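You operate a simulated robot arm through the tools that you are given. There is no shell and no other tool.

Carry out the task below with a simulated two-armed robot. There is one attempt and no reset: what you move stays moved.

TASK
Run the white bench tap till it comes clear, then fill the clear measuring jug up between its lines.
Fine: slide the jug under the tap; shut the tap and leave the jug there.
Where things are to end (x, y in the base frame): measuring jug within 20 mm of [620, -50].
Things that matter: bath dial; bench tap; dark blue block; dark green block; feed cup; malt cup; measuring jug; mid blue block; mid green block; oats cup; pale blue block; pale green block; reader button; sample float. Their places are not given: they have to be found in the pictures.

It is judged by the outcome, as a careful person would: the job done as asked, and still so three seconds after it is handed in. It fails if anything else is knocked over, pushed out of place, dropped, spilled or broken.

THE ROBOT
Two 7-joint arms with fingered hands on one trunk that stands fixed in place. Base frame: the origin is at the foot of the trunk, x ahead of it, y to its left, z up. Lengths are in mm, angles in rad, forces in N, time in s.
The left shoulder is at [70, 140, 1108], the right one opposite. With the tool pointing down near the work surface each hand reaches from about 460 to 840 mm from the base axis, measured 20 degrees to its own side. Payload 3.9 kg a hand.
The tool frame of a hand sits at the grasp point between the pads (the TCP): z along the fingers, y along the line on which they close. The tips reach 29 mm beyond it. The gripper opens to 100 mm; its body begins 34 mm behind the TCP. The gripper is a hand of 5 fingers: y runs from the thumb to the fingers, the wrist lies at [-15, -105, -177] in the tool frame, and closing takes about 1.5 s.
Orientation is told as [roll, pitch, yaw] about the base's x, y, z axes, in that order, counted from this pose: with the fingers straight down and the wrist toward the robot, the tool's x, y and z point along [0, 1, 0], [1, 0, 0] and [0, 0, -1] of the base frame.

THE INTERFACE
- The arms move only by the tool send_rows. It takes "left_rows", "right_rows" or both (then of equal length, played together; a hand with none holds still); each is a list of rows, each a list of 2 entries, a list of its own where there are three numbers: the shift along the base's x, y, z in mm, then the turn, a rotation vector about the base's x, y, z in degrees. In form: [[[dx, dy, dz], [ax, ay, az]], ...]. A call has 1 to 20 rows; each row shifts and turns the commanded pose from where the row before left it. "left_claw" and "right_claw" are, for a hand that has rows, the closure, from 0 (fully open) to 1 (shut), set as the call begins (left out, the last holds). Each row takes 0.2 s and may step no farther than 50 mm and 0.15 rad from the row before; otherwise, or with a gripper value out of range, the whole call is refused. A pose out of reach is approached as far as the arm can. The call stops where the force on the tool passes 60 N (or 10 N more than at its start, if that is more) or the arm is blocked; 0.2 s more then pass. The fingers move at their own pace (about 153 mm/s each) and stop on an object; they squeeze with about 33 N. The grip force told is the motor's: it shows also when the fingers shut on nothing. Time passes only in rows, and 0.2 s behind the last, so rows that do not move let the fingers close. It gives the time, the measured TCP pose, the force on the tool (base axes), the opening and the grip force at its end, in the units of the frame above (readings bear some noise), with the torque about the TCP (base axes, N m) and any sound that the robot's microphone picked up.
- Cameras (640 x 400 px; columns grow to the right, rows downward): "scene" is now at [128.2, 21.3, 1417.7]; the picture's right is [0.09, -1.00, 0.00], its down [-0.60, -0.06, -0.80] and it looks along [0.80, 0.07, -0.60] (base axes); focal length 214 px, centre (320, 200). "left" rides on the left gripper at [-66, -86, -121] in its tool frame; the picture's right is [-0.76, -0.31, 0.58], its down [0.59, -0.70, 0.40] and it looks along [0.28, 0.64, 0.71] (tool axes); focal length 247 px, centre (320, 200). "right" rides on the right gripper at [66, -86, -121] in its tool frame; the picture's right is [-0.76, 0.31, -0.58], its down [-0.59, -0.70, 0.40] and it looks along [-0.28, 0.64, 0.71] (tool axes); focal length 247 px, centre (320, 200).
- camera(camera): a new picture of that camera. No time passes.
- slide_trunk(by): slides the trunk up (or, below 0, down) by that many mm; the arms and the scene camera ride with it, the base frame stays. It gives what a move gives, with no picture.
- set_fingers(index, middle, ring, little, thumb_bend, thumb_turn, hand): sets how far each is bent, from 0 (flat) to 1 (curled in); at 0.3 the hand is open as for a grip, at 0.7 the pads meet at the TCP. One left out holds its place. A second passes; each finger stops where it meets its share of the squeeze, and holds until it gets a number again. A gripper value or a shape takes the hand back. It gives what a move gives, with no picture; readings hold the bend of each and the force on index, middle, ring, little, thumb and palm. thumb_turn goes from beside the hand (0) to across from the fingers (1), as for a grip.
- grasp_type(shape, hand): the hand has 5 fingers and takes this shape, open, in about a second: jaw (thumb against the fingers, like two jaws); tri (thumb and two fingers); tip (a fingertip pinch); poke (one finger out to press); point (the index stretched); flat (the hand flat); cup (the hand cupped); fist (a fist). The gripper value then closes the fingers along that shape, each until it touches; the sizes above hold for jaw. It gives what a move gives, with no picture.
- pan_tilt(pan, tilt): turns the head with the scene camera to pan (to the left, within 1.501 rad either way) and tilt (down, from -0.506 to 1.204), counted from straight ahead of the robot. It gives what a move gives.
- pixel_to_xyz(camera, pixels): for up to 12 pixels [column, row] of the newest picture of that camera ("zoom" is the newest enlarged one), the place [x, y, z] in the base frame of the surface seen there, good to about 3 mm, but the place of the scene camera against the robot may be out by one fixed shift of up to 25 mm in any direction. No time passes.
- zoom(camera, box): a new picture of the part [left, top, right, bottom] of that camera's present view, enlarged. No time passes.
- finish_job(): hands the job in; it is judged then, once.

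Unless the task says otherwise, let go and move clear before handing in.

The tools are called after "Emit:" as a command line: name --argument value ..., lists and objects as JSON in quotes. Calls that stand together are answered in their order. send_rows: Moves the arms, as the interface text tells. Its arguments: {"type":"object","properties":{"left_rows":{"type":"array","items":{"type":"array"}},"left_claw":{"type":"number"},"right_rows":{"type":"array","items":{"type":"array"}},"right_claw":{"type":"number"}},"required":[]} The other tools are called the same way: slide_trunk (by) moves the trunk up or down; grasp_type (shape, hand) gives the hand a shape; set_fingers (index, middle, ring, little, thumb_bend, thumb_turn, hand) moves the fingers one by one; pan_tilt (pan, tilt) turns the head that bears the scene camera; camera (camera) takes a picture; pixel_to_xyz (camera, pixels) gives the place of the surface under pixels of a picture; zoom (camera, box) takes an enlarged picture of a part of a camera's view; finish_job () hands the job in.

At the start:

```text
time_s: 0.0
left_eef_pos: [461.5, 220.1, 1308.4]
left_tool_rot: [0.001, 0.0, 0.001]
left_contact_force: [0.1, -0.7, 0.6]
left_torque: [0.02, 0.03, 0.02]
left_opening: 99.8
left_gripper_force: 0.1
left_shape: jaw
left_bend: [0.3, 0.3, 0.3, 0.3, 0.3, 0.98]
left_finger forces: [0.1, 0.0, 0.0, 0.0, 0.0, 0.0]
right_eef_pos: [473.4, -162.7, 1295.0]
right_tool_rot: [0.001, -0.001, -0.001]
right_contact_force: [-0.2, -0.4, 0.9]
right_torque: [-0.03, 0.01, 0.03]
right_opening: 100.0
right_gripper_force: 0.1
right_shape: jaw
right_bend: [0.3, 0.3, 0.3, 0.3, 0.3, 0.98]
right_finger forces: [0.0, 0.0, 0.0, 0.0, 0.1, 0.0]
trunk travel left (down, up): [-750.0, 90.0]
head pan, tilt (commanded): [0.093, 0.646]
```

scene: 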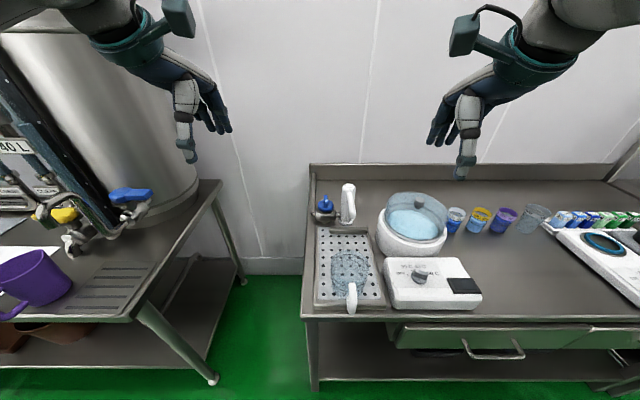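
right: 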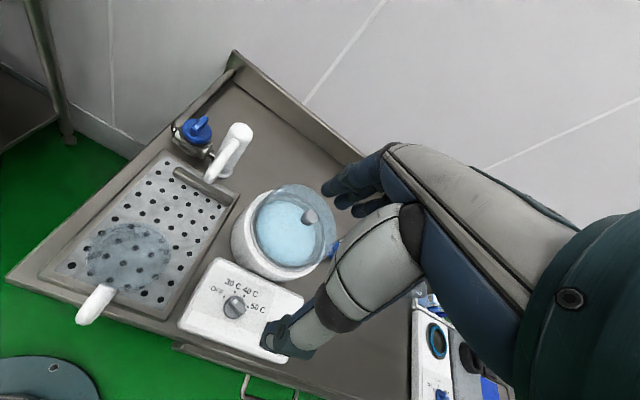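
left: 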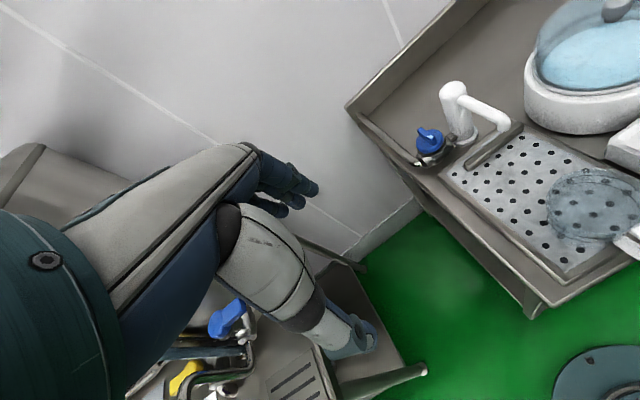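

The scene picture shows the white bench tap at about (348,203) with its blue handle at (325,208), and the clear jug at (350,275) on the drain tray with its handle toward the robot at (351,300). I'll zoom in on these first.

Emit:
zoom --camera "scene" --box '[295, 170, 415, 330]'

Emit:
zoom --camera "left" --box '[380, 60, 640, 290]'

Emit:
zoom --camera "right" --box '[60, 90, 310, 340]'

Emit:
pixel_to_xyz --camera "scene" --pixels '[[325, 203], [325, 212], [348, 187], [348, 205], [349, 220], [350, 256], [350, 275], [351, 290], [352, 305], [330, 240], [318, 300], [380, 300]]'

```text
2.50 times, centred on (355, 250) of scene
```

zoom: 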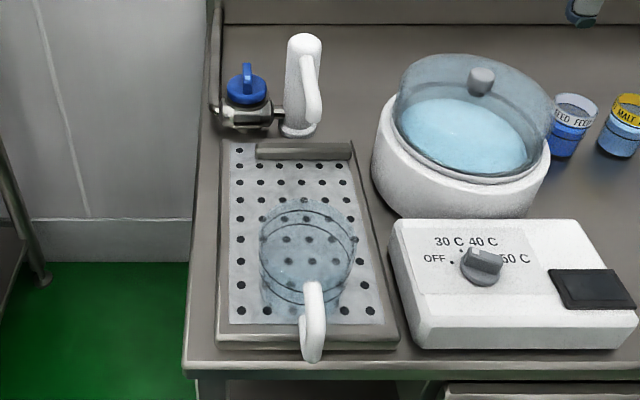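

```text
1.74 times, centred on (510, 175) of left
```

zoom: 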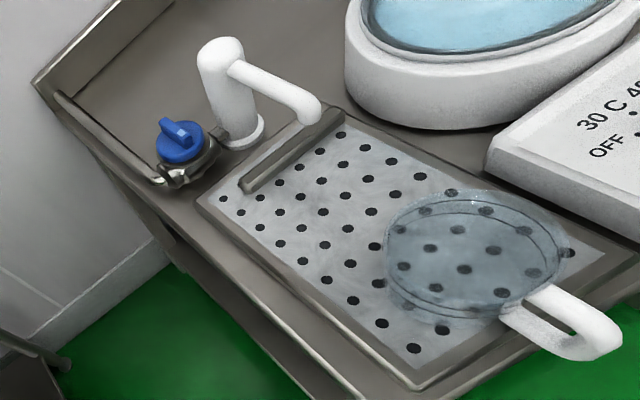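

```text
1.60 times, centred on (185, 215) of right
```

zoom: 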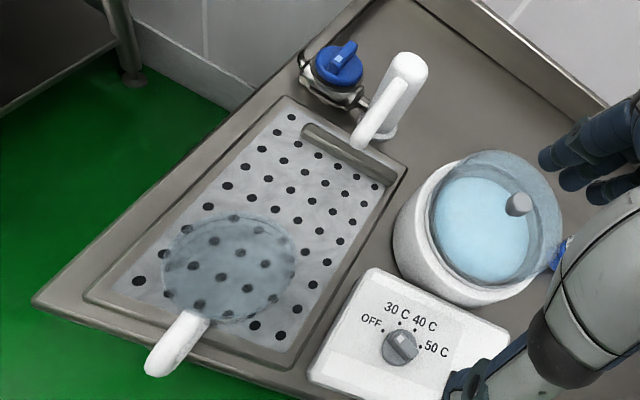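

```text
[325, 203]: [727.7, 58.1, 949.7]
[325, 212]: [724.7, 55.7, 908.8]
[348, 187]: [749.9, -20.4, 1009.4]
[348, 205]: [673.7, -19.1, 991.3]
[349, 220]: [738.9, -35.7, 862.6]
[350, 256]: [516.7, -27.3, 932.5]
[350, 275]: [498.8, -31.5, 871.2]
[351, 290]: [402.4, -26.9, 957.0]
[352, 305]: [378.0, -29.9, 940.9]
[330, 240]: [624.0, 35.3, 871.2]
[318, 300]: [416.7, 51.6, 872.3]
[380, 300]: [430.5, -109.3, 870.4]
```

The zooms show the blue knob with a bar on top to the left of the white tap column, and the jug with its handle toward the robot. I'll measure the same points from the hand cameras, which should be free of the scene camera's fixed shift.

Emit:
pixel_to_xyz --camera "left" --pixels '[[428, 134], [432, 142], [420, 138], [428, 155], [455, 88], [470, 100], [490, 112], [505, 124], [463, 142], [548, 200], [600, 165], [625, 240]]'

Emit:
pixel_to_xyz --camera "right" --pixels '[[197, 130], [204, 122], [190, 120], [240, 130], [228, 155], [212, 178], [95, 300], [85, 315], [110, 290], [90, 240], [130, 228], [165, 250]]'

Emit:
zoom --camera "left" --box '[400, 110, 480, 180]'

Emit:
zoom --camera "right" --box '[160, 100, 260, 190]'

```text
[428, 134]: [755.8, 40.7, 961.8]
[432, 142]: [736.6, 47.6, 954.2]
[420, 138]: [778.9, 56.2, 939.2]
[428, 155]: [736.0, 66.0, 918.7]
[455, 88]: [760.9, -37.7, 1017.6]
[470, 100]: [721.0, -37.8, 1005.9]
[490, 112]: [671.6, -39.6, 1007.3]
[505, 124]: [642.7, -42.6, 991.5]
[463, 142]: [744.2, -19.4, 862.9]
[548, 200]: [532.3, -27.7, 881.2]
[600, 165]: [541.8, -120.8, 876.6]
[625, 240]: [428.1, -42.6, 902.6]
```

```text
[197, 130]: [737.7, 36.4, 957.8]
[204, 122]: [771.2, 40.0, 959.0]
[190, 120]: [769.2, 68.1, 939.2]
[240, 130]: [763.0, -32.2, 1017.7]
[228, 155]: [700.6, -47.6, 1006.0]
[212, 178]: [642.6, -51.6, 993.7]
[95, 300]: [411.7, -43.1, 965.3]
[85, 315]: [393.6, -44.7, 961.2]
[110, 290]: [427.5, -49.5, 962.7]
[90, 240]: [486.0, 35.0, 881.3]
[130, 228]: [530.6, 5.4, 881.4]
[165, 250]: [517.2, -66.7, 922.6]
```

```text
5.71 times, centred on (440, 145) of left
```

zoom: 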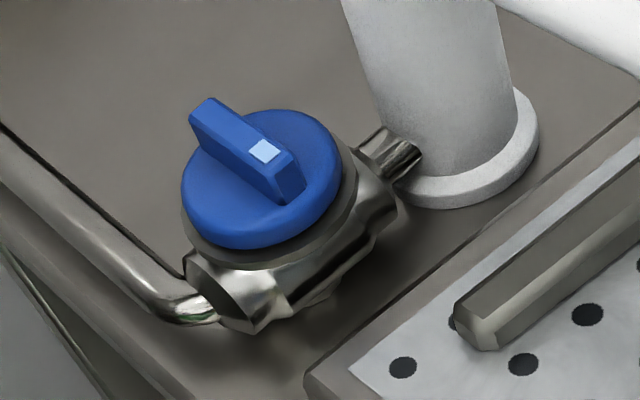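

```text
4.44 times, centred on (210, 145) of right
```

zoom: 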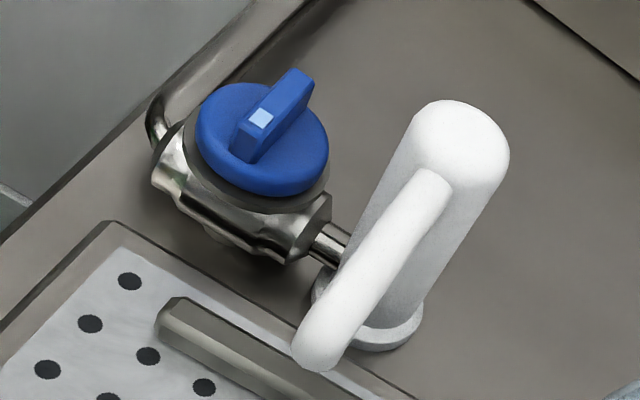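

The hand cameras put the knob's bar at about (735–785, 40, 960), running along x, and the spout end near (640, -48, 990). I'll measure the knob, spout and jug handle more finely through zoomed views.

Emit:
zoom --camera "right" --box '[160, 100, 260, 190]'

Emit:
pixel_to_xyz --camera "zoom" --pixels '[[262, 115], [292, 75], [305, 85], [240, 130], [250, 155], [235, 175], [220, 110], [290, 185], [325, 340], [310, 365], [430, 180], [455, 140]]'

Emit:
zoom --camera "right" --box '[60, 210, 190, 340]'

Emit:
pixel_to_xyz --camera "zoom" --pixels '[[250, 250], [220, 290], [190, 330], [150, 370], [190, 300], [260, 265], [350, 60], [130, 150], [520, 150], [300, 230], [420, 250], [200, 60]]'

```text
4.44 times, centred on (210, 145) of right
```

zoom: 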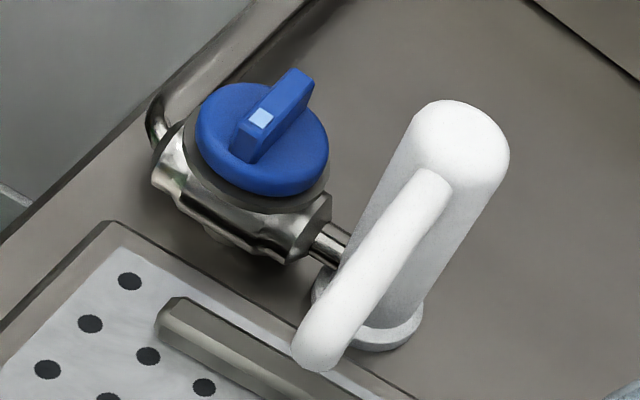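

```text
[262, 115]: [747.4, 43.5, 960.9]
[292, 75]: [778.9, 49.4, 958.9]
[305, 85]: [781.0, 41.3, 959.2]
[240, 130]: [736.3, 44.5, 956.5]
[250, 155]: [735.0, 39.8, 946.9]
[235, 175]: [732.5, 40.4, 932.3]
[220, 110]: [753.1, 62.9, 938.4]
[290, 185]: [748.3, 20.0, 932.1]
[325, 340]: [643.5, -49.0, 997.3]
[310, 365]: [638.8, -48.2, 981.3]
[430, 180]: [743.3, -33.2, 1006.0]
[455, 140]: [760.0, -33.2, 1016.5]
```

```text
3.08 times, centred on (125, 275) of right
```

zoom: 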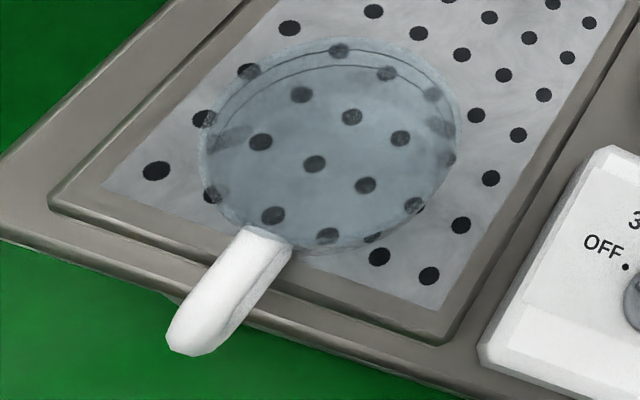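

```text
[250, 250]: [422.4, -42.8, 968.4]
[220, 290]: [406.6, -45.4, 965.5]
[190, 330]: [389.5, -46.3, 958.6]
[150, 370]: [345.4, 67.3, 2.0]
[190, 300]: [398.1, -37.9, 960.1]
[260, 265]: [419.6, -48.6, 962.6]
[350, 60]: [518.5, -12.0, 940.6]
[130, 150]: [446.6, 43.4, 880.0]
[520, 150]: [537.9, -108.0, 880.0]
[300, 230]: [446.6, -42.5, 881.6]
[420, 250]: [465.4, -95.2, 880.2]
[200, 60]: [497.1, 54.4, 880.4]
```

The knob's centre is at about (758, 44), with the bar at z 940–960, about 46 mm long along x and about 9 mm wide. The tray surface is at z 880 and the jug handle is at y ≈ -45, x 387–425. Next I'll try the left hand's pinch shapes in free air to see which one suits the knob bar.

Emit:
grasp_type --shape "tri" --hand "left"

Emit:
camera --camera "left"

Emit:
zoom --camera "scene" --box '[100, 20, 300, 180]'

```text
time_s: 0.9
left_eef_pos: [461.6, 220.5, 1308.5]
left_tool_rot: [0.0, 0.001, 0.001]
left_contact_force: [-0.4, 0.0, 0.2]
left_torque: [-0.01, 0.0, -0.04]
left_opening: 99.8
left_gripper_force: 0.0
left_shape: tri
left_bend: [0.3, 0.3, 0.99, 0.99, 0.3, 0.98]
left_finger forces: [0.1, 0.1, 0.0, 0.0, 0.1, 0.0]
right_eef_pos: [472.3, -162.6, 1294.6]
right_tool_rot: [0.001, -0.002, 0.001]
right_contact_force: [0.1, 0.1, -0.1]
right_torque: [-0.02, -0.01, 0.01]
right_opening: 99.9
right_gripper_force: 0.1
right_shape: jaw
right_bend: [0.3, 0.3, 0.3, 0.3, 0.3, 0.98]
right_finger forces: [0.0, 0.0, 0.0, 0.0, 0.0, 0.0]
trunk travel left (down, up): [-750.0, 90.0]
head pan, tilt (commanded): [0.093, 0.646]
```

```text
taken
```

left: 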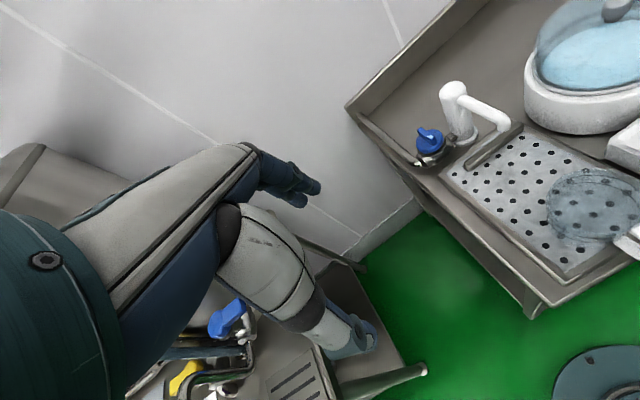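

```text
2.50 times, centred on (200, 100) of scene
```

zoom: 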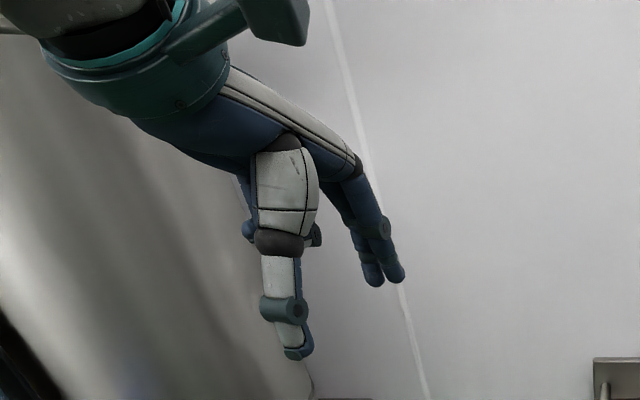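

The tri shape leaves the thumb plus two fingers, with ring and little curled. I'll close it in free air to see where the tips meet relative to the TCP.

Emit:
send_rows --left_rows '[[[0, 0, 0], [0, 0, 0]], [[0, 0, 0], [0, 0, 0]], [[0, 0, 0], [0, 0, 0]], [[0, 0, 0], [0, 0, 0]], [[0, 0, 0], [0, 0, 0]], [[0, 0, 0], [0, 0, 0]], [[0, 0, 0], [0, 0, 0]]]' --left_claw 1

Emit:
zoom --camera "left" --box '[160, 120, 440, 380]'

Emit:
zoom --camera "scene" --box '[100, 20, 300, 180]'

```text
time_s: 2.5
left_eef_pos: [460.5, 221.0, 1308.9]
left_tool_rot: [0.001, -0.001, 0.001]
left_contact_force: [-0.1, -0.4, -0.1]
left_torque: [-0.01, 0.0, 0.01]
left_opening: 0.0
left_gripper_force: 33.0
left_shape: tri
left_bend: [0.7, 0.7, 1.0, 1.0, 0.7, 1.0]
left_finger forces: [0.1, 0.0, 0.0, 0.0, 0.0, 0.0]
right_eef_pos: [472.0, -162.4, 1295.5]
right_tool_rot: [-0.001, 0.001, 0.0]
right_contact_force: [-0.8, -0.1, 1.1]
right_torque: [-0.01, 0.01, -0.01]
right_opening: 100.0
right_gripper_force: 0.1
right_shape: jaw
right_bend: [0.3, 0.3, 0.3, 0.3, 0.3, 0.98]
right_finger forces: [0.0, 0.0, 0.0, 0.0, 0.0, 0.0]
trunk travel left (down, up): [-750.0, 90.0]
head pan, tilt (commanded): [0.093, 0.646]
```

```text
1.54 times, centred on (300, 250) of left
```

zoom: 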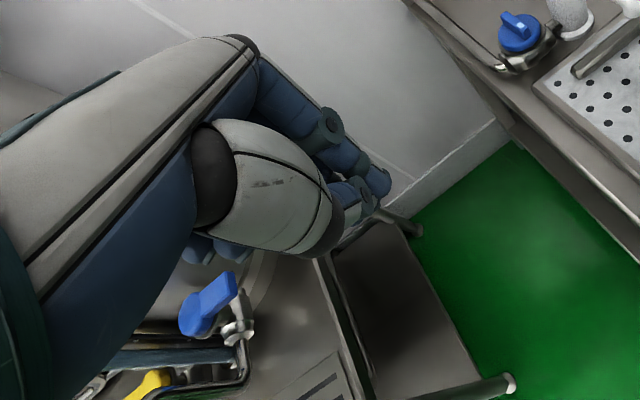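

```text
2.50 times, centred on (200, 100) of scene
```

zoom: 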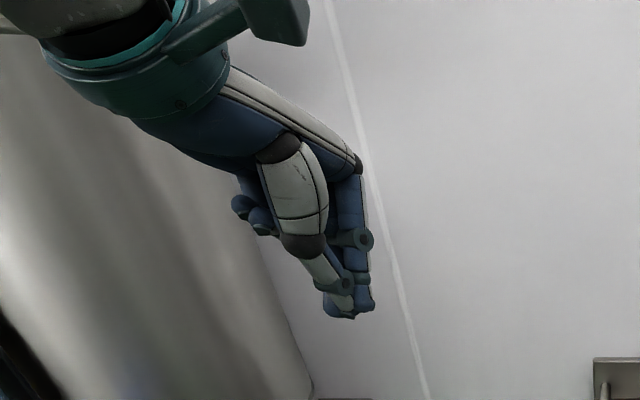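

The closed tri pinch has its fingers running nearly straight down, so it should fit the knob bar next to the tap column. I'll open it to about 40 mm, then turn the left hand -90° in yaw while carrying it to well above the knob.

Emit:
send_rows --left_rows '[[[10, -10, 0], [0, 0, -7.5]], [[25, -15, -10], [0, 0, -7.5]], [[25, -15, -10], [0, 0, -7.5]], [[25, -15, -10], [0, 0, -7.5]], [[25, -15, -10], [0, 0, -7.5]], [[25, -15, -10], [0, 0, -7.5]], [[25, -15, -10], [0, 0, -7.5]], [[25, -15, -10], [0, 0, -7.5]], [[25, -15, -10], [0, 0, -7.5]], [[25, -15, -10], [0, 0, -7.5]], [[25, -15, -10], [0, 0, -7.5]], [[25, -15, -10], [0, 0, -7.5]], [[12, -2, -8], [0, 0, 0]], [[0, 0, 0], [0, 0, 0]]]' --left_claw 0.6

Emit:
camera --camera "left"

Emit:
camera --camera "scene"

```text
time_s: 5.5
left_eef_pos: [650.4, 60.3, 1125.8]
left_tool_rot: [0.001, 0.0, -1.573]
left_contact_force: [0.7, -0.5, -0.1]
left_torque: [0.01, 0.01, 0.0]
left_opening: 39.9
left_gripper_force: 0.0
left_shape: tri
left_bend: [0.44, 0.47, 0.99, 0.99, 0.41, 1.0]
left_finger forces: [0.0, 0.0, 0.1, 0.0, 0.0, 0.0]
left hand out of reach, approached as far as the arm can: row 9, 10, 11, 12, 13
right_eef_pos: [472.4, -162.8, 1294.8]
right_tool_rot: [-0.001, 0.0, 0.002]
right_contact_force: [-0.3, 0.7, 0.2]
right_torque: [-0.01, 0.01, 0.01]
right_opening: 99.7
right_gripper_force: 0.1
right_shape: jaw
right_bend: [0.3, 0.3, 0.3, 0.3, 0.3, 0.98]
right_finger forces: [0.1, 0.1, 0.1, 0.0, 0.1, 0.0]
trunk travel left (down, up): [-750.0, 90.0]
head pan, tilt (commanded): [0.093, 0.646]
```

```text
taken
```

left: 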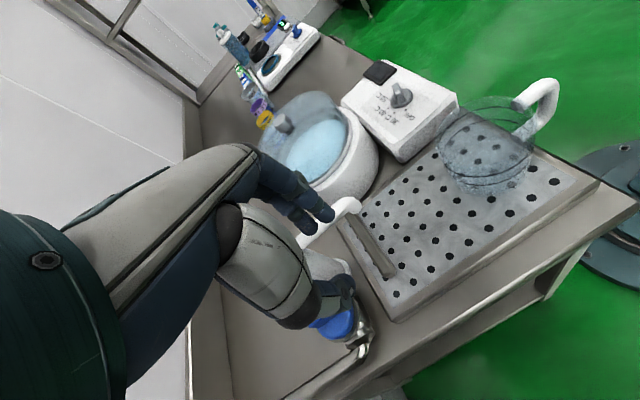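

```text
taken
```

scene: 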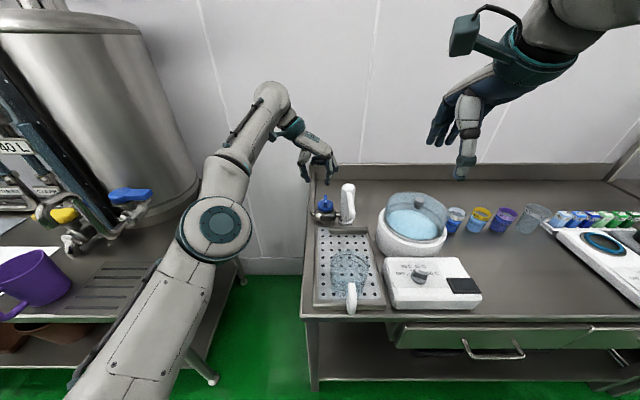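

The left hand stopped at (650, 60, 1126), so a straight -90° yaw at the knob is out of reach. I'll push the bar with a single stretched finger at yaw near 0 instead, which needs less reach. First I'll back off and turn the yaw back, then take the poke shape.

Emit:
send_rows --left_rows '[[[-20, 10, 5], [0, 0, 7.5]], [[-20, 10, 5], [0, 0, 7.5]], [[-20, 10, 5], [0, 0, 7.5]], [[-20, 10, 0], [0, 0, 7.5]], [[-20, 10, 0], [0, 0, 7.5]], [[-20, 10, 0], [0, 0, 7.5]], [[0, 0, 0], [0, 0, 7.5]], [[0, 0, 0], [0, 0, 7.5]], [[0, 0, 0], [0, 0, 7.5]], [[0, 0, 0], [0, 0, 0]]]'

Emit:
grasp_type --shape "poke" --hand "left"

Emit:
camera --camera "left"

Emit:
camera --camera "scene"

```text
time_s: 7.7
left_eef_pos: [715.1, 116.2, 1221.1]
left_tool_rot: [-0.002, 0.003, -0.39]
left_contact_force: [0.2, -0.9, 0.1]
left_torque: [-0.03, -0.01, 0.02]
left_opening: 39.7
left_gripper_force: 0.1
left_shape: tri
left_bend: [0.44, 0.47, 0.99, 0.99, 0.41, 1.0]
left_finger forces: [0.0, 0.0, 0.0, 0.0, 0.0, 0.1]
left hand out of reach, approached as far as the arm can: row 1, 2, 3, 4, 5, 6, 7, 8, 9
right_eef_pos: [471.8, -162.9, 1294.5]
right_tool_rot: [0.001, 0.0, 0.0]
right_contact_force: [0.6, 0.3, 0.5]
right_torque: [0.01, 0.01, 0.04]
right_opening: 99.7
right_gripper_force: 0.0
right_shape: jaw
right_bend: [0.3, 0.3, 0.3, 0.3, 0.3, 0.98]
right_finger forces: [0.0, 0.1, 0.0, 0.0, 0.0, 0.0]
trunk travel left (down, up): [-750.0, 90.0]
head pan, tilt (commanded): [0.093, 0.646]
```

```text
time_s: 8.6
left_eef_pos: [714.3, 115.4, 1219.4]
left_tool_rot: [0.0, 0.003, -0.392]
left_contact_force: [-0.5, -0.1, -0.8]
left_torque: [-0.01, -0.01, -0.01]
left_opening: 0.0
left_gripper_force: 0.0
left_shape: poke
left_bend: [0.7, 0.7, 0.99, 0.99, 1.0, 1.0]
left_finger forces: [0.0, 0.1, 0.0, 0.1, 0.0, 0.0]
right_eef_pos: [472.1, -162.3, 1294.8]
right_tool_rot: [-0.001, 0.0, 0.0]
right_contact_force: [-0.1, 0.3, 0.4]
right_torque: [0.01, -0.02, 0.03]
right_opening: 99.8
right_gripper_force: 0.2
right_shape: jaw
right_bend: [0.3, 0.3, 0.3, 0.3, 0.3, 0.98]
right_finger forces: [0.0, 0.0, 0.0, 0.1, 0.0, 0.2]
trunk travel left (down, up): [-750.0, 90.0]
head pan, tilt (commanded): [0.093, 0.646]
```

```text
taken
```

left: 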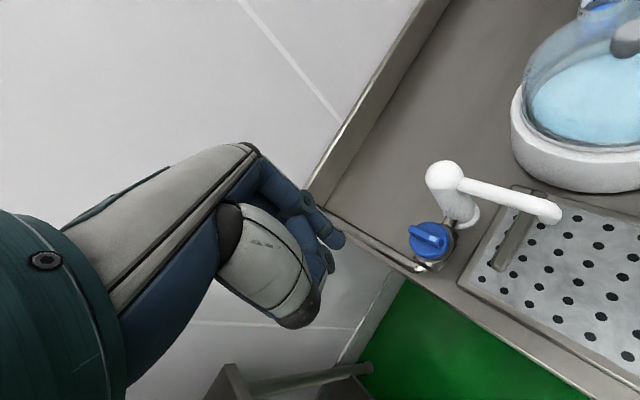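

```text
taken
```

scene: 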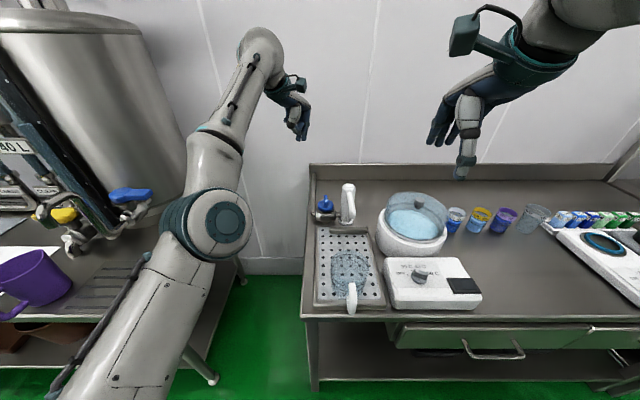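

The poke shape holds index and middle straight down with the thumb curled. The commanded pose is unclear after the out-of-reach rows, so I'll send still rows to see where it settles.

Emit:
send_rows --left_rows '[[[0, 0, 0], [0, 0, 0]], [[0, 0, 0], [0, 0, 0]], [[0, 0, 0], [0, 0, 0]]]'

Emit:
zoom --camera "left" --box '[200, 120, 400, 340]'

Emit:
zoom --camera "scene" --box '[220, 60, 380, 230]'

```text
time_s: 9.4
left_eef_pos: [714.1, 114.8, 1219.1]
left_tool_rot: [0.001, 0.003, -0.393]
left_contact_force: [0.4, 0.3, 0.7]
left_torque: [-0.03, 0.01, 0.0]
left_opening: 0.1
left_gripper_force: 0.1
left_shape: poke
left_bend: [0.7, 0.7, 0.99, 0.99, 1.0, 1.0]
left_finger forces: [0.0, 0.0, 0.1, 0.0, 0.0, 0.1]
right_eef_pos: [472.6, -161.9, 1295.1]
right_tool_rot: [0.0, -0.001, 0.0]
right_contact_force: [-0.3, -0.3, -0.2]
right_torque: [0.0, 0.01, 0.0]
right_opening: 99.8
right_gripper_force: 0.2
right_shape: jaw
right_bend: [0.3, 0.3, 0.3, 0.3, 0.3, 0.98]
right_finger forces: [0.0, 0.0, 0.2, 0.1, 0.1, 0.1]
trunk travel left (down, up): [-750.0, 90.0]
head pan, tilt (commanded): [0.093, 0.646]
```

```text
1.82 times, centred on (300, 230) of left
```

zoom: 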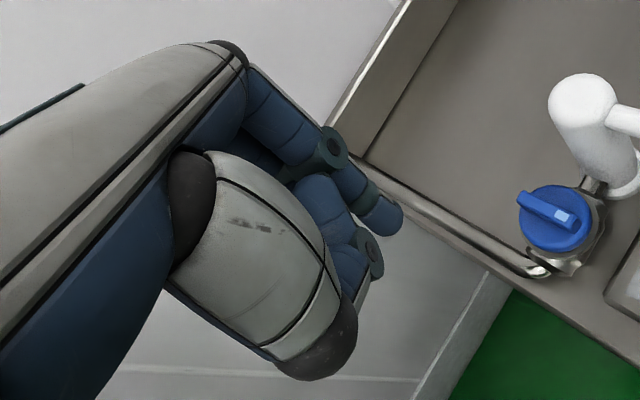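

```text
2.35 times, centred on (300, 145) of scene
```

zoom: 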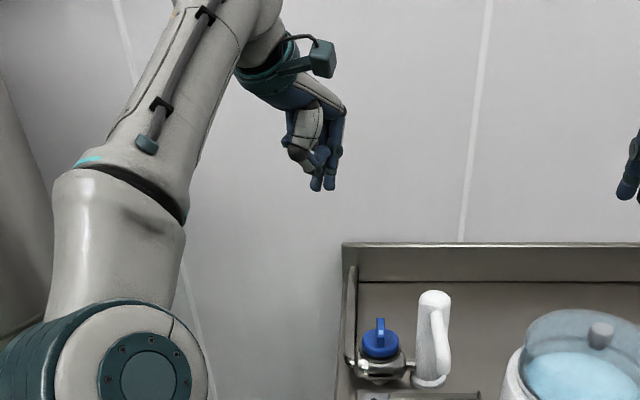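

The arm has settled at (714, 115, 1219). I'll measure where the fingertips sit relative to the TCP by querying their pixels in the zoomed left view.

Emit:
zoom --camera "left" --box '[200, 120, 400, 340]'

Emit:
pixel_to_xyz --camera "zoom" --pixels '[[270, 100], [335, 145], [360, 185], [385, 215], [395, 225], [320, 195], [345, 225], [372, 250], [360, 270], [340, 290], [335, 340], [300, 240]]'

Emit:
zoom --camera "scene" --box '[280, 80, 320, 145]'

Emit:
pixel_to_xyz --camera "scene" --pixels '[[299, 137], [304, 137], [300, 130], [304, 128], [302, 120], [295, 118]]'

```text
1.82 times, centred on (300, 230) of left
```

zoom: 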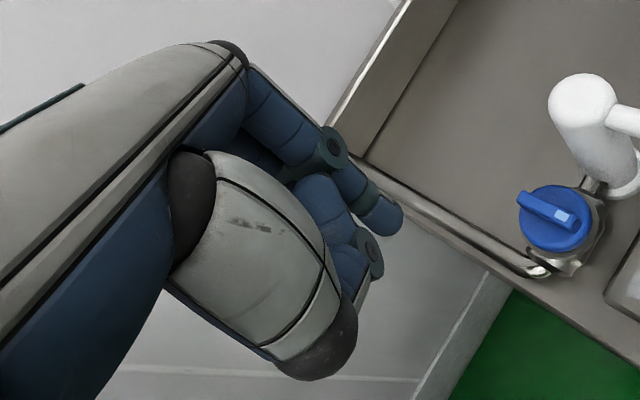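

```text
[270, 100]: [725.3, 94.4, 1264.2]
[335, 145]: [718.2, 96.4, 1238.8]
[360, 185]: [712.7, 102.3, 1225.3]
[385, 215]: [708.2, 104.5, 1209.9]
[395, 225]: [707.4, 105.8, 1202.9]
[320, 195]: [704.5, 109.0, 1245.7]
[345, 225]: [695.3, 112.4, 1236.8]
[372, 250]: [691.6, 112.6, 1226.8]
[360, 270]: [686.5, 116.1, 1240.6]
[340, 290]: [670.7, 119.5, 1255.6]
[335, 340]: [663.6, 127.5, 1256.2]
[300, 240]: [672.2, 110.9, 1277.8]
```

```text
6.15 times, centred on (300, 112) of scene
```

zoom: 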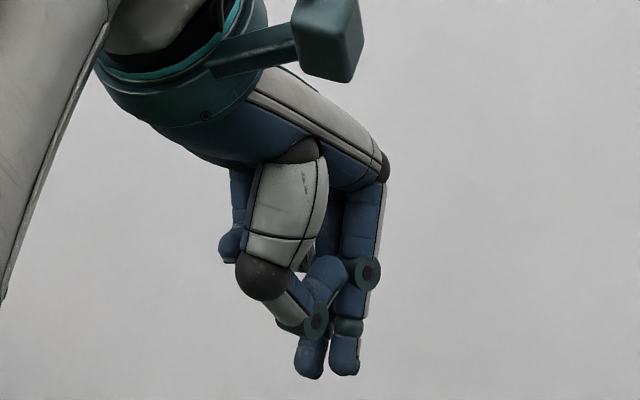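

```text
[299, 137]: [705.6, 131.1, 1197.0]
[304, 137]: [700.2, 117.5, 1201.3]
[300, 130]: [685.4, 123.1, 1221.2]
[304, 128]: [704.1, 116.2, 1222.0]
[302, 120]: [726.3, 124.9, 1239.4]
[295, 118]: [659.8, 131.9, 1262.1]
```

The index tip lies about 9 mm to the tool's -x side of the TCP and ends roughly 27 mm below it, so I can place it accurately. I'll bring the hand to yaw 0 and down to a staging point above-left of the near end of the knob bar.

Emit:
send_rows --left_rows '[[[3, -3, -20], [0, 0, 3.75]], [[3, -4, -25], [0, 0, 3.75]], [[3, -4, -25], [0, 0, 3.75]], [[3, -4, -25], [0, 0, 3.75]], [[3, -4, -25], [0, 0, 3.75]], [[3, -4, -25], [0, 0, 3.75]], [[0, -4, -20], [0, 0, 0]], [[0, 0, -10], [0, 0, 0]], [[0, 0, 0], [0, 0, 0]]]'

Emit:
camera --camera "left"

Emit:
zoom --camera "scene" --box '[280, 130, 400, 240]'

```text
time_s: 11.4
left_eef_pos: [776.3, 81.7, 1061.0]
left_tool_rot: [0.001, 0.002, -0.001]
left_contact_force: [-0.3, -1.2, 0.2]
left_torque: [-0.01, -0.01, 0.0]
left_opening: 0.1
left_gripper_force: 0.0
left_shape: poke
left_bend: [0.7, 0.7, 0.99, 0.99, 1.0, 1.0]
left_finger forces: [0.0, 0.0, 0.0, 0.0, 0.0, 0.1]
left hand out of reach, approached as far as the arm can: row 1, 2, 3, 4, 5, 6, 8
right_eef_pos: [471.7, -162.3, 1295.2]
right_tool_rot: [0.001, 0.0, 0.001]
right_contact_force: [1.0, 0.1, 0.3]
right_torque: [0.02, -0.03, 0.03]
right_opening: 99.6
right_gripper_force: 0.1
right_shape: jaw
right_bend: [0.3, 0.3, 0.3, 0.3, 0.3, 0.98]
right_finger forces: [0.1, 0.1, 0.1, 0.0, 0.1, 0.0]
trunk travel left (down, up): [-750.0, 90.0]
head pan, tilt (commanded): [0.093, 0.646]
```

```text
taken
```

left: 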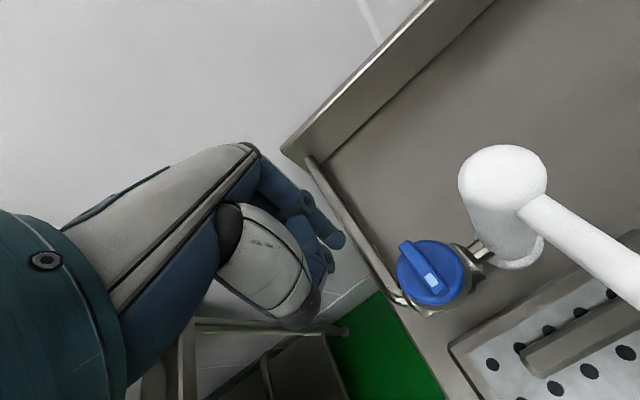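

```text
3.64 times, centred on (340, 185) of scene
```

zoom: 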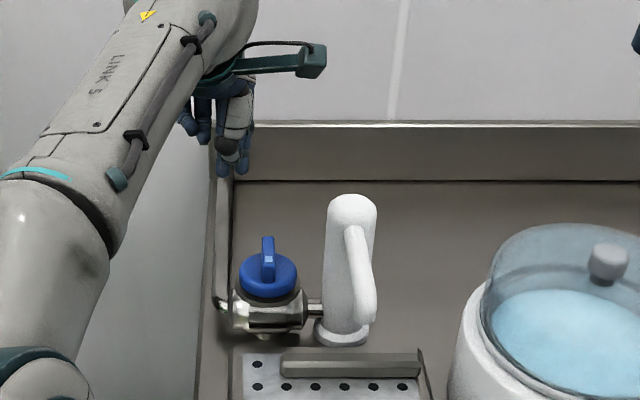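

The measured pose (776, 82, 1061) doesn't match the summed shifts, because the out-of-reach rows left the commanded pose offset. I'll step back in -x and watch how the reading follows.

Emit:
send_rows --left_rows '[[[-20, 0, 0], [0, 0, 0]], [[-20, 0, 0], [0, 0, 0]], [[0, 0, 0], [0, 0, 0]]]'

```text
time_s: 12.2
left_eef_pos: [774.9, 78.8, 1067.1]
left_tool_rot: [0.001, 0.003, -0.001]
left_contact_force: [-0.5, 0.2, -0.2]
left_torque: [0.0, 0.0, 0.02]
left_opening: 0.2
left_gripper_force: 0.1
left_shape: poke
left_bend: [0.7, 0.7, 0.99, 0.99, 1.0, 1.0]
left_finger forces: [0.1, 0.0, 0.0, 0.1, 0.1, 0.0]
left hand out of reach, approached as far as the arm can: row 1, 2
right_eef_pos: [472.2, -161.7, 1293.8]
right_tool_rot: [0.0, -0.001, 0.0]
right_contact_force: [0.5, -0.6, 0.8]
right_torque: [-0.02, 0.01, 0.02]
right_opening: 99.8
right_gripper_force: 0.0
right_shape: jaw
right_bend: [0.3, 0.3, 0.3, 0.3, 0.3, 0.98]
right_finger forces: [0.0, 0.1, 0.0, 0.0, 0.1, 0.0]
trunk travel left (down, up): [-750.0, 90.0]
head pan, tilt (commanded): [0.093, 0.646]
```

The command is still beyond reach in x. I'll keep stepping back until rows stop being flagged and the reading follows one-to-one.

Emit:
send_rows --left_rows '[[[-20, 0, 0], [0, 0, 0]], [[-20, 0, 0], [0, 0, 0]], [[0, 0, 0], [0, 0, 0]]]'

```text
time_s: 13.0
left_eef_pos: [773.5, 75.9, 1071.6]
left_tool_rot: [0.0, 0.001, 0.0]
left_contact_force: [0.7, -0.5, 0.6]
left_torque: [-0.02, 0.0, 0.01]
left_opening: 0.1
left_gripper_force: 0.1
left_shape: poke
left_bend: [0.7, 0.7, 0.99, 0.99, 1.0, 1.0]
left_finger forces: [0.0, 0.0, 0.1, 0.0, 0.1, 0.1]
left hand out of reach, approached as far as the arm can: row 1, 2
right_eef_pos: [472.0, -162.2, 1295.8]
right_tool_rot: [-0.001, 0.0, -0.001]
right_contact_force: [0.1, -0.2, 1.4]
right_torque: [-0.01, -0.01, -0.04]
right_opening: 99.6
right_gripper_force: 0.0
right_shape: jaw
right_bend: [0.3, 0.3, 0.3, 0.3, 0.3, 0.98]
right_finger forces: [0.1, 0.0, 0.0, 0.0, 0.0, 0.0]
trunk travel left (down, up): [-750.0, 90.0]
head pan, tilt (commanded): [0.093, 0.646]
```

The readings show the arm sitting on a full-stretch sphere of about 620 mm from the shoulder while the command is well inside it. The solver seems stuck with a straight elbow, so I'll look at the arm's shape before deciding how to free it.

Emit:
camera --camera "scene"

```text
taken
```

scene: 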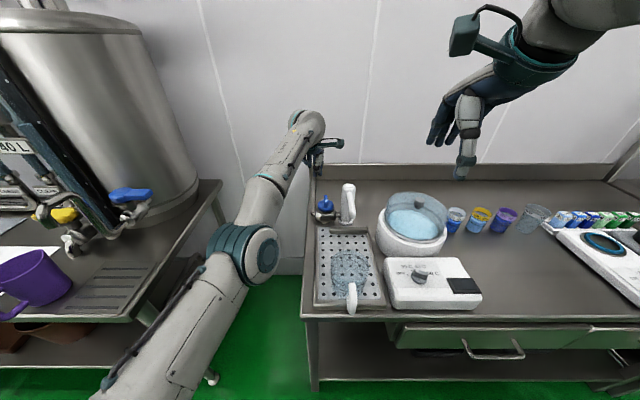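

The picture shows the left arm stretched nearly straight. I'll command it back toward its starting pose, where the elbow was well bent, to free it from the singular pose.

Emit:
send_rows --left_rows '[[[-20, 20, 40], [0, 0, 0]], [[-20, 20, 40], [0, 0, 0]], [[-20, 20, 40], [0, 0, 0]], [[-20, 20, 40], [0, 0, 0]], [[-20, 20, 40], [0, 0, 0]], [[-20, 20, 40], [0, 0, 0]], [[0, 20, 30], [0, 0, 0]], [[0, 0, 0], [0, 0, 0]], [[0, 0, 0], [0, 0, 0]]]'

Emit:
camera --camera "scene"

```text
time_s: 15.0
left_eef_pos: [655.3, 222.5, 1331.8]
left_tool_rot: [-0.001, 0.001, 0.0]
left_contact_force: [0.0, -0.7, 0.3]
left_torque: [0.01, 0.04, 0.0]
left_opening: 0.0
left_gripper_force: 0.1
left_shape: poke
left_bend: [0.7, 0.7, 0.99, 0.99, 1.0, 1.0]
left_finger forces: [0.0, 0.1, 0.1, 0.0, 0.0, 0.1]
left hand out of reach, approached as far as the arm can: row 1, 2, 3, 6, 7
right_eef_pos: [471.6, -162.2, 1293.5]
right_tool_rot: [-0.001, 0.0, 0.0]
right_contact_force: [-0.5, 0.0, 0.4]
right_torque: [0.02, -0.02, -0.03]
right_opening: 99.7
right_gripper_force: 0.1
right_shape: jaw
right_bend: [0.3, 0.3, 0.3, 0.3, 0.3, 0.98]
right_finger forces: [0.0, 0.1, 0.0, 0.0, 0.0, 0.0]
trunk travel left (down, up): [-750.0, 90.0]
head pan, tilt (commanded): [0.093, 0.646]
```

```text
taken
```

scene: 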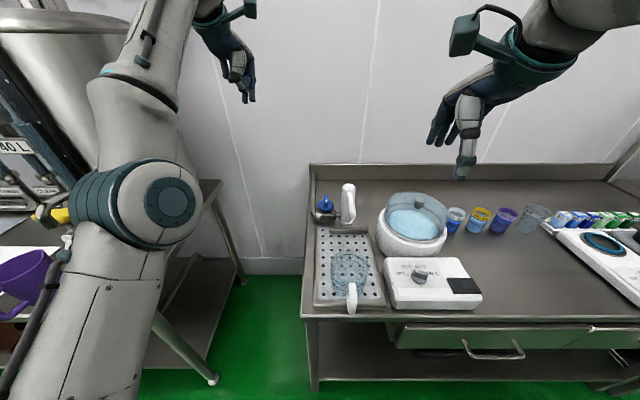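

The reading is (655, 222, 1332), still well forward of my tally, and only some rows were flagged. I'll step down and back in small amounts to find where the response becomes one-to-one.

Emit:
send_rows --left_rows '[[[-30, 0, -20], [0, 0, 0]], [[-30, 0, -20], [0, 0, 0]]]'

Emit:
send_rows --left_rows '[[[-30, 0, 0], [0, 0, 0]], [[-30, 0, 0], [0, 0, 0]]]'

Emit:
send_rows --left_rows '[[[-30, 0, 0], [0, 0, 0]], [[-30, 0, 0], [0, 0, 0]]]'

```text
time_s: 15.6
left_eef_pos: [654.8, 222.6, 1332.6]
left_tool_rot: [0.0, 0.001, 0.001]
left_contact_force: [0.2, 0.2, 0.8]
left_torque: [-0.01, -0.01, -0.01]
left_opening: 0.0
left_gripper_force: 0.0
left_shape: poke
left_bend: [0.7, 0.7, 0.99, 0.99, 1.0, 1.0]
left_finger forces: [0.0, 0.0, 0.0, 0.1, 0.0, 0.0]
left hand out of reach, approached as far as the arm can: row 1, 2
right_eef_pos: [471.9, -162.0, 1294.9]
right_tool_rot: [-0.002, -0.001, -0.001]
right_contact_force: [0.0, 1.2, 0.8]
right_torque: [-0.02, 0.02, -0.02]
right_opening: 99.7
right_gripper_force: 0.1
right_shape: jaw
right_bend: [0.3, 0.3, 0.3, 0.3, 0.3, 0.98]
right_finger forces: [0.0, 0.0, 0.0, 0.0, 0.0, 0.0]
trunk travel left (down, up): [-750.0, 90.0]
head pan, tilt (commanded): [0.093, 0.646]
```

```text
time_s: 16.2
left_eef_pos: [626.9, 222.5, 1362.9]
left_tool_rot: [0.0, 0.0, -0.001]
left_contact_force: [0.3, 0.4, 0.8]
left_torque: [0.0, -0.01, -0.01]
left_opening: 0.0
left_gripper_force: 0.1
left_shape: poke
left_bend: [0.7, 0.7, 0.99, 0.99, 1.0, 1.0]
left_finger forces: [0.0, 0.0, 0.1, 0.0, 0.0, 0.0]
left hand out of reach, approached as far as the arm can: row 1, 2
right_eef_pos: [470.7, -162.2, 1294.3]
right_tool_rot: [0.001, -0.002, 0.0]
right_contact_force: [0.6, 0.6, -0.3]
right_torque: [0.0, -0.01, 0.01]
right_opening: 100.0
right_gripper_force: 0.0
right_shape: jaw
right_bend: [0.3, 0.3, 0.3, 0.3, 0.3, 0.98]
right_finger forces: [0.0, 0.1, 0.0, 0.1, 0.0, 0.0]
trunk travel left (down, up): [-750.0, 90.0]
head pan, tilt (commanded): [0.093, 0.646]
```

```text
time_s: 16.8
left_eef_pos: [594.6, 225.9, 1394.4]
left_tool_rot: [-0.001, 0.001, 0.002]
left_contact_force: [0.2, -0.3, 0.7]
left_torque: [-0.03, 0.0, 0.01]
left_opening: 0.1
left_gripper_force: 0.1
left_shape: poke
left_bend: [0.7, 0.7, 0.99, 0.99, 1.0, 1.0]
left_finger forces: [0.0, 0.0, 0.0, 0.1, 0.0, 0.0]
left hand out of reach, approached as far as the arm can: row 1, 2
right_eef_pos: [470.6, -162.0, 1293.8]
right_tool_rot: [-0.001, -0.001, -0.002]
right_contact_force: [0.3, 0.1, -0.5]
right_torque: [0.0, -0.01, 0.01]
right_opening: 99.9
right_gripper_force: 0.0
right_shape: jaw
right_bend: [0.3, 0.3, 0.3, 0.3, 0.3, 0.98]
right_finger forces: [0.0, 0.0, 0.0, 0.1, 0.1, 0.0]
trunk travel left (down, up): [-750.0, 90.0]
head pan, tilt (commanded): [0.093, 0.646]
```

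The response fits rows re-basing on the reached pose while the elbow stays straight. Large inward steps fail there, so I'll try small ones along the line to the shoulder, which may let the elbow start bending.

Emit:
send_rows --left_rows '[[[-2, 0, -2], [0, 0, 0]], [[-2, 0, -2], [0, 0, 0]], [[-2, 0, -2], [0, 0, 0]], [[-3, -1, -3], [0, 0, 0]], [[-3, -1, -3], [0, 0, 0]], [[-5, -1, -5], [0, 0, 0]], [[-5, -1, -5], [0, 0, 0]], [[-10, -2, -10], [0, 0, 0]]]'

```text
time_s: 18.6
left_eef_pos: [597.5, 224.8, 1392.9]
left_tool_rot: [-0.001, 0.004, 0.001]
left_contact_force: [-1.0, -0.2, 1.0]
left_torque: [0.0, -0.01, -0.02]
left_opening: 0.2
left_gripper_force: 0.1
left_shape: poke
left_bend: [0.7, 0.7, 0.99, 0.99, 1.0, 1.0]
left_finger forces: [0.1, 0.0, 0.0, 0.0, 0.0, 0.0]
left hand out of reach, approached as far as the arm can: row 1, 3, 4, 5, 6, 7, 8
right_eef_pos: [472.4, -162.5, 1294.9]
right_tool_rot: [0.0, 0.0, 0.0]
right_contact_force: [-0.6, 0.4, -0.7]
right_torque: [0.01, -0.01, 0.0]
right_opening: 99.6
right_gripper_force: 0.1
right_shape: jaw
right_bend: [0.3, 0.3, 0.3, 0.3, 0.3, 0.98]
right_finger forces: [0.1, 0.1, 0.1, 0.1, 0.1, 0.0]
trunk travel left (down, up): [-750.0, 90.0]
head pan, tilt (commanded): [0.093, 0.646]
```

Radial steps are still flagged. Sideways motion lets the elbow share the work, so I'll try tangential steps with a slight inward bias, using flagged row numbers to tell which direction converges.

Emit:
send_rows --left_rows '[[[12.6, 2, -15.6], [0, 0, 0]], [[12.6, 2, -15.6], [0, 0, 0]], [[12.6, 2, -15.6], [0, 0, 0]]]'

Emit:
send_rows --left_rows '[[[-5, 20, -2], [0, 0, 0]], [[-5, 20, -2], [0, 0, 0]], [[-5, 20, -2], [0, 0, 0]]]'

Emit:
send_rows --left_rows '[[[1, -20, -2], [0, 0, 0]], [[1, -20, -2], [0, 0, 0]], [[1, -20, -2], [0, 0, 0]]]'

```text
time_s: 19.4
left_eef_pos: [637.3, 233.0, 1351.3]
left_tool_rot: [-0.001, 0.003, 0.0]
left_contact_force: [-0.3, 0.4, 0.2]
left_torque: [0.03, 0.0, 0.0]
left_opening: 0.0
left_gripper_force: 0.1
left_shape: poke
left_bend: [0.7, 0.7, 0.99, 0.99, 1.0, 1.0]
left_finger forces: [0.1, 0.1, 0.1, 0.0, 0.0, 0.1]
left hand out of reach, approached as far as the arm can: row 2
right_eef_pos: [472.8, -161.7, 1295.2]
right_tool_rot: [0.001, 0.001, 0.001]
right_contact_force: [-0.3, 0.4, -0.2]
right_torque: [0.0, 0.01, 0.02]
right_opening: 100.0
right_gripper_force: 0.0
right_shape: jaw
right_bend: [0.3, 0.3, 0.3, 0.3, 0.3, 0.98]
right_finger forces: [0.0, 0.0, 0.0, 0.1, 0.0, 0.0]
trunk travel left (down, up): [-750.0, 90.0]
head pan, tilt (commanded): [0.093, 0.646]
```

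```text
time_s: 20.2
left_eef_pos: [627.7, 295.6, 1351.3]
left_tool_rot: [0.0, 0.002, 0.0]
left_contact_force: [-0.4, 0.5, 0.3]
left_torque: [-0.06, -0.02, 0.04]
left_opening: 0.0
left_gripper_force: 0.0
left_shape: poke
left_bend: [0.7, 0.7, 0.99, 0.99, 1.0, 1.0]
left_finger forces: [0.0, 0.0, 0.0, 0.0, 0.0, 0.0]
left hand out of reach, approached as far as the arm can: row 1, 3
right_eef_pos: [471.6, -161.0, 1295.1]
right_tool_rot: [-0.001, 0.0, 0.0]
right_contact_force: [0.2, -0.1, 0.4]
right_torque: [-0.01, 0.01, 0.0]
right_opening: 100.0
right_gripper_force: 0.2
right_shape: jaw
right_bend: [0.3, 0.3, 0.3, 0.3, 0.3, 0.98]
right_finger forces: [0.1, 0.0, 0.1, 0.0, 0.0, 0.1]
trunk travel left (down, up): [-750.0, 90.0]
head pan, tilt (commanded): [0.093, 0.646]
```

```text
time_s: 21.0
left_eef_pos: [638.5, 235.0, 1350.2]
left_tool_rot: [-0.002, 0.003, 0.0]
left_contact_force: [-0.3, 0.6, -0.9]
left_torque: [0.03, -0.01, 0.0]
left_opening: 0.0
left_gripper_force: 0.1
left_shape: poke
left_bend: [0.7, 0.7, 0.99, 0.99, 1.0, 1.0]
left_finger forces: [0.1, 0.0, 0.0, 0.1, 0.1, 0.0]
left hand out of reach, approached as far as the arm can: row 1, 2
right_eef_pos: [472.5, -164.2, 1295.1]
right_tool_rot: [0.001, 0.0, 0.0]
right_contact_force: [0.6, -0.2, 0.7]
right_torque: [0.03, 0.0, -0.01]
right_opening: 99.8
right_gripper_force: 0.1
right_shape: jaw
right_bend: [0.3, 0.3, 0.3, 0.3, 0.3, 0.98]
right_finger forces: [0.0, 0.0, 0.1, 0.0, 0.0, 0.0]
trunk travel left (down, up): [-750.0, 90.0]
head pan, tilt (commanded): [0.093, 0.646]
```

The wrist stays on the 630 mm sphere. I'll try the largest allowed inward steps combined with a hand turn, to give the solver a bigger correction.

Emit:
send_rows --left_rows '[[[-36, -6, -33], [0, 0, 0]], [[-36, -6, -33], [0, 0, 0]], [[-36, -6, -33], [0, 0, 0]], [[-36, -6, -33], [0, 0, 0]]]'

Emit:
send_rows --left_rows '[[[-30, 0, -30], [0, 8, 0]], [[-30, 0, -30], [0, 8, 0]], [[-30, 0, -30], [0, 8, 0]]]'

Emit:
send_rows --left_rows '[[[-30, 0, -30], [0, -8, 0]], [[-30, 0, -30], [0, -8, 0]], [[-30, 0, -30], [0, -8, 0]]]'

```text
time_s: 22.0
left_eef_pos: [638.0, 233.3, 1349.8]
left_tool_rot: [0.0, 0.001, 0.0]
left_contact_force: [-0.1, 0.3, 0.2]
left_torque: [-0.02, -0.03, 0.02]
left_opening: 0.0
left_gripper_force: 0.0
left_shape: poke
left_bend: [0.7, 0.7, 0.99, 0.99, 1.0, 1.0]
left_finger forces: [0.1, 0.0, 0.0, 0.0, 0.0, 0.0]
left hand out of reach, approached as far as the arm can: row 1, 2, 3, 4
right_eef_pos: [472.0, -162.6, 1293.6]
right_tool_rot: [0.0, 0.0, 0.001]
right_contact_force: [-0.7, 0.3, -0.1]
right_torque: [0.02, -0.02, 0.02]
right_opening: 99.8
right_gripper_force: 0.0
right_shape: jaw
right_bend: [0.3, 0.3, 0.3, 0.3, 0.3, 0.98]
right_finger forces: [0.1, 0.0, 0.1, 0.0, 0.0, 0.0]
trunk travel left (down, up): [-750.0, 90.0]
head pan, tilt (commanded): [0.093, 0.646]
```

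```text
time_s: 22.8
left_eef_pos: [585.6, 237.6, 1289.2]
left_tool_rot: [0.0, 0.422, 0.0]
left_contact_force: [-0.8, -0.4, 0.7]
left_torque: [0.02, 0.0, 0.01]
left_opening: 0.1
left_gripper_force: 0.0
left_shape: poke
left_bend: [0.7, 0.7, 0.99, 0.99, 1.0, 1.0]
left_finger forces: [0.0, 0.1, 0.0, 0.0, 0.0, 0.0]
left hand out of reach, approached as far as the arm can: row 1, 2, 3
right_eef_pos: [473.0, -161.1, 1292.9]
right_tool_rot: [0.001, 0.002, 0.0]
right_contact_force: [-0.6, 0.1, -0.3]
right_torque: [0.02, 0.05, 0.0]
right_opening: 99.9
right_gripper_force: 0.0
right_shape: jaw
right_bend: [0.3, 0.3, 0.3, 0.3, 0.3, 0.98]
right_finger forces: [0.0, 0.1, 0.0, 0.1, 0.0, 0.1]
trunk travel left (down, up): [-750.0, 90.0]
head pan, tilt (commanded): [0.093, 0.646]
```

```text
time_s: 23.6
left_eef_pos: [641.8, 253.0, 1322.8]
left_tool_rot: [0.001, 0.069, 0.0]
left_contact_force: [-0.5, 0.6, 1.2]
left_torque: [-0.02, -0.03, 0.01]
left_opening: 0.0
left_gripper_force: 0.1
left_shape: poke
left_bend: [0.7, 0.7, 0.99, 0.99, 1.0, 1.0]
left_finger forces: [0.0, 0.1, 0.0, 0.0, 0.1, 0.0]
left hand out of reach, approached as far as the arm can: row 1, 2, 3
right_eef_pos: [471.2, -162.5, 1295.6]
right_tool_rot: [0.0, 0.001, 0.0]
right_contact_force: [-0.9, 0.8, 0.4]
right_torque: [-0.01, -0.01, 0.0]
right_opening: 99.9
right_gripper_force: 0.1
right_shape: jaw
right_bend: [0.3, 0.3, 0.3, 0.3, 0.3, 0.98]
right_finger forces: [0.1, 0.1, 0.0, 0.0, 0.0, 0.0]
trunk travel left (down, up): [-750.0, 90.0]
head pan, tilt (commanded): [0.093, 0.646]
```

Tilting the hand tracked well but left the elbow straight. At the end of the first call the -90° yaw had the elbow bent, with the wrist 599 mm from the shoulder. I'll turn the yaw that way again in place and see if it bends.

Emit:
send_rows --left_rows '[[[0, 0, 0], [0, -4, 0]], [[-10, 0, 0], [0, 0, -8]], [[-10, 0, 0], [0, 0, -8]], [[-10, 0, 0], [0, 0, -8]], [[-10, 0, 0], [0, 0, -8]], [[-10, 0, 0], [0, 0, -8]], [[-10, 0, 0], [0, 0, -8]], [[-10, 0, 0], [0, 0, -8]], [[-10, 0, 0], [0, 0, -8]], [[-10, 0, 0], [0, 0, -8]], [[-10, 0, 0], [0, 0, -8]], [[-10, 0, 0], [0, 0, -8]]]'

Emit:
camera --camera "scene"

```text
time_s: 26.2
left_eef_pos: [546.6, 266.9, 1299.7]
left_tool_rot: [0.002, 0.003, -1.461]
left_contact_force: [0.4, -0.9, 0.1]
left_torque: [0.02, 0.0, 0.0]
left_opening: 0.1
left_gripper_force: 0.3
left_shape: poke
left_bend: [0.7, 0.7, 0.99, 0.99, 1.0, 1.0]
left_finger forces: [0.0, 0.0, 0.0, 0.0, 0.0, 0.0]
left hand out of reach, approached as far as the arm can: row 1, 2, 7, 8, 9, 10, 11, 12
right_eef_pos: [470.3, -162.0, 1295.2]
right_tool_rot: [0.0, -0.003, 0.001]
right_contact_force: [0.3, 0.7, 0.6]
right_torque: [-0.02, -0.03, 0.01]
right_opening: 99.8
right_gripper_force: 0.1
right_shape: jaw
right_bend: [0.3, 0.3, 0.3, 0.3, 0.3, 0.98]
right_finger forces: [0.0, 0.0, 0.0, 0.0, 0.0, 0.0]
trunk travel left (down, up): [-750.0, 90.0]
head pan, tilt (commanded): [0.093, 0.646]
```

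```text
taken
```

scene: 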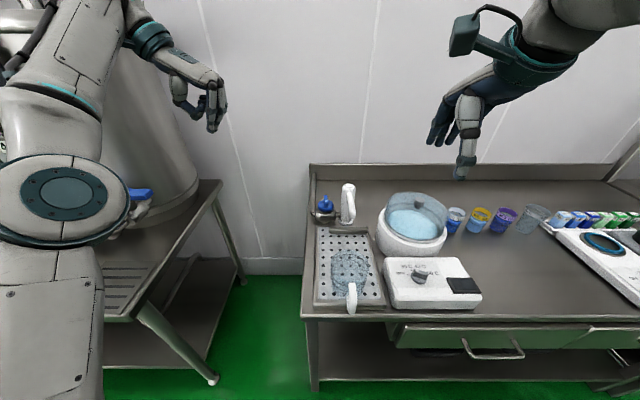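

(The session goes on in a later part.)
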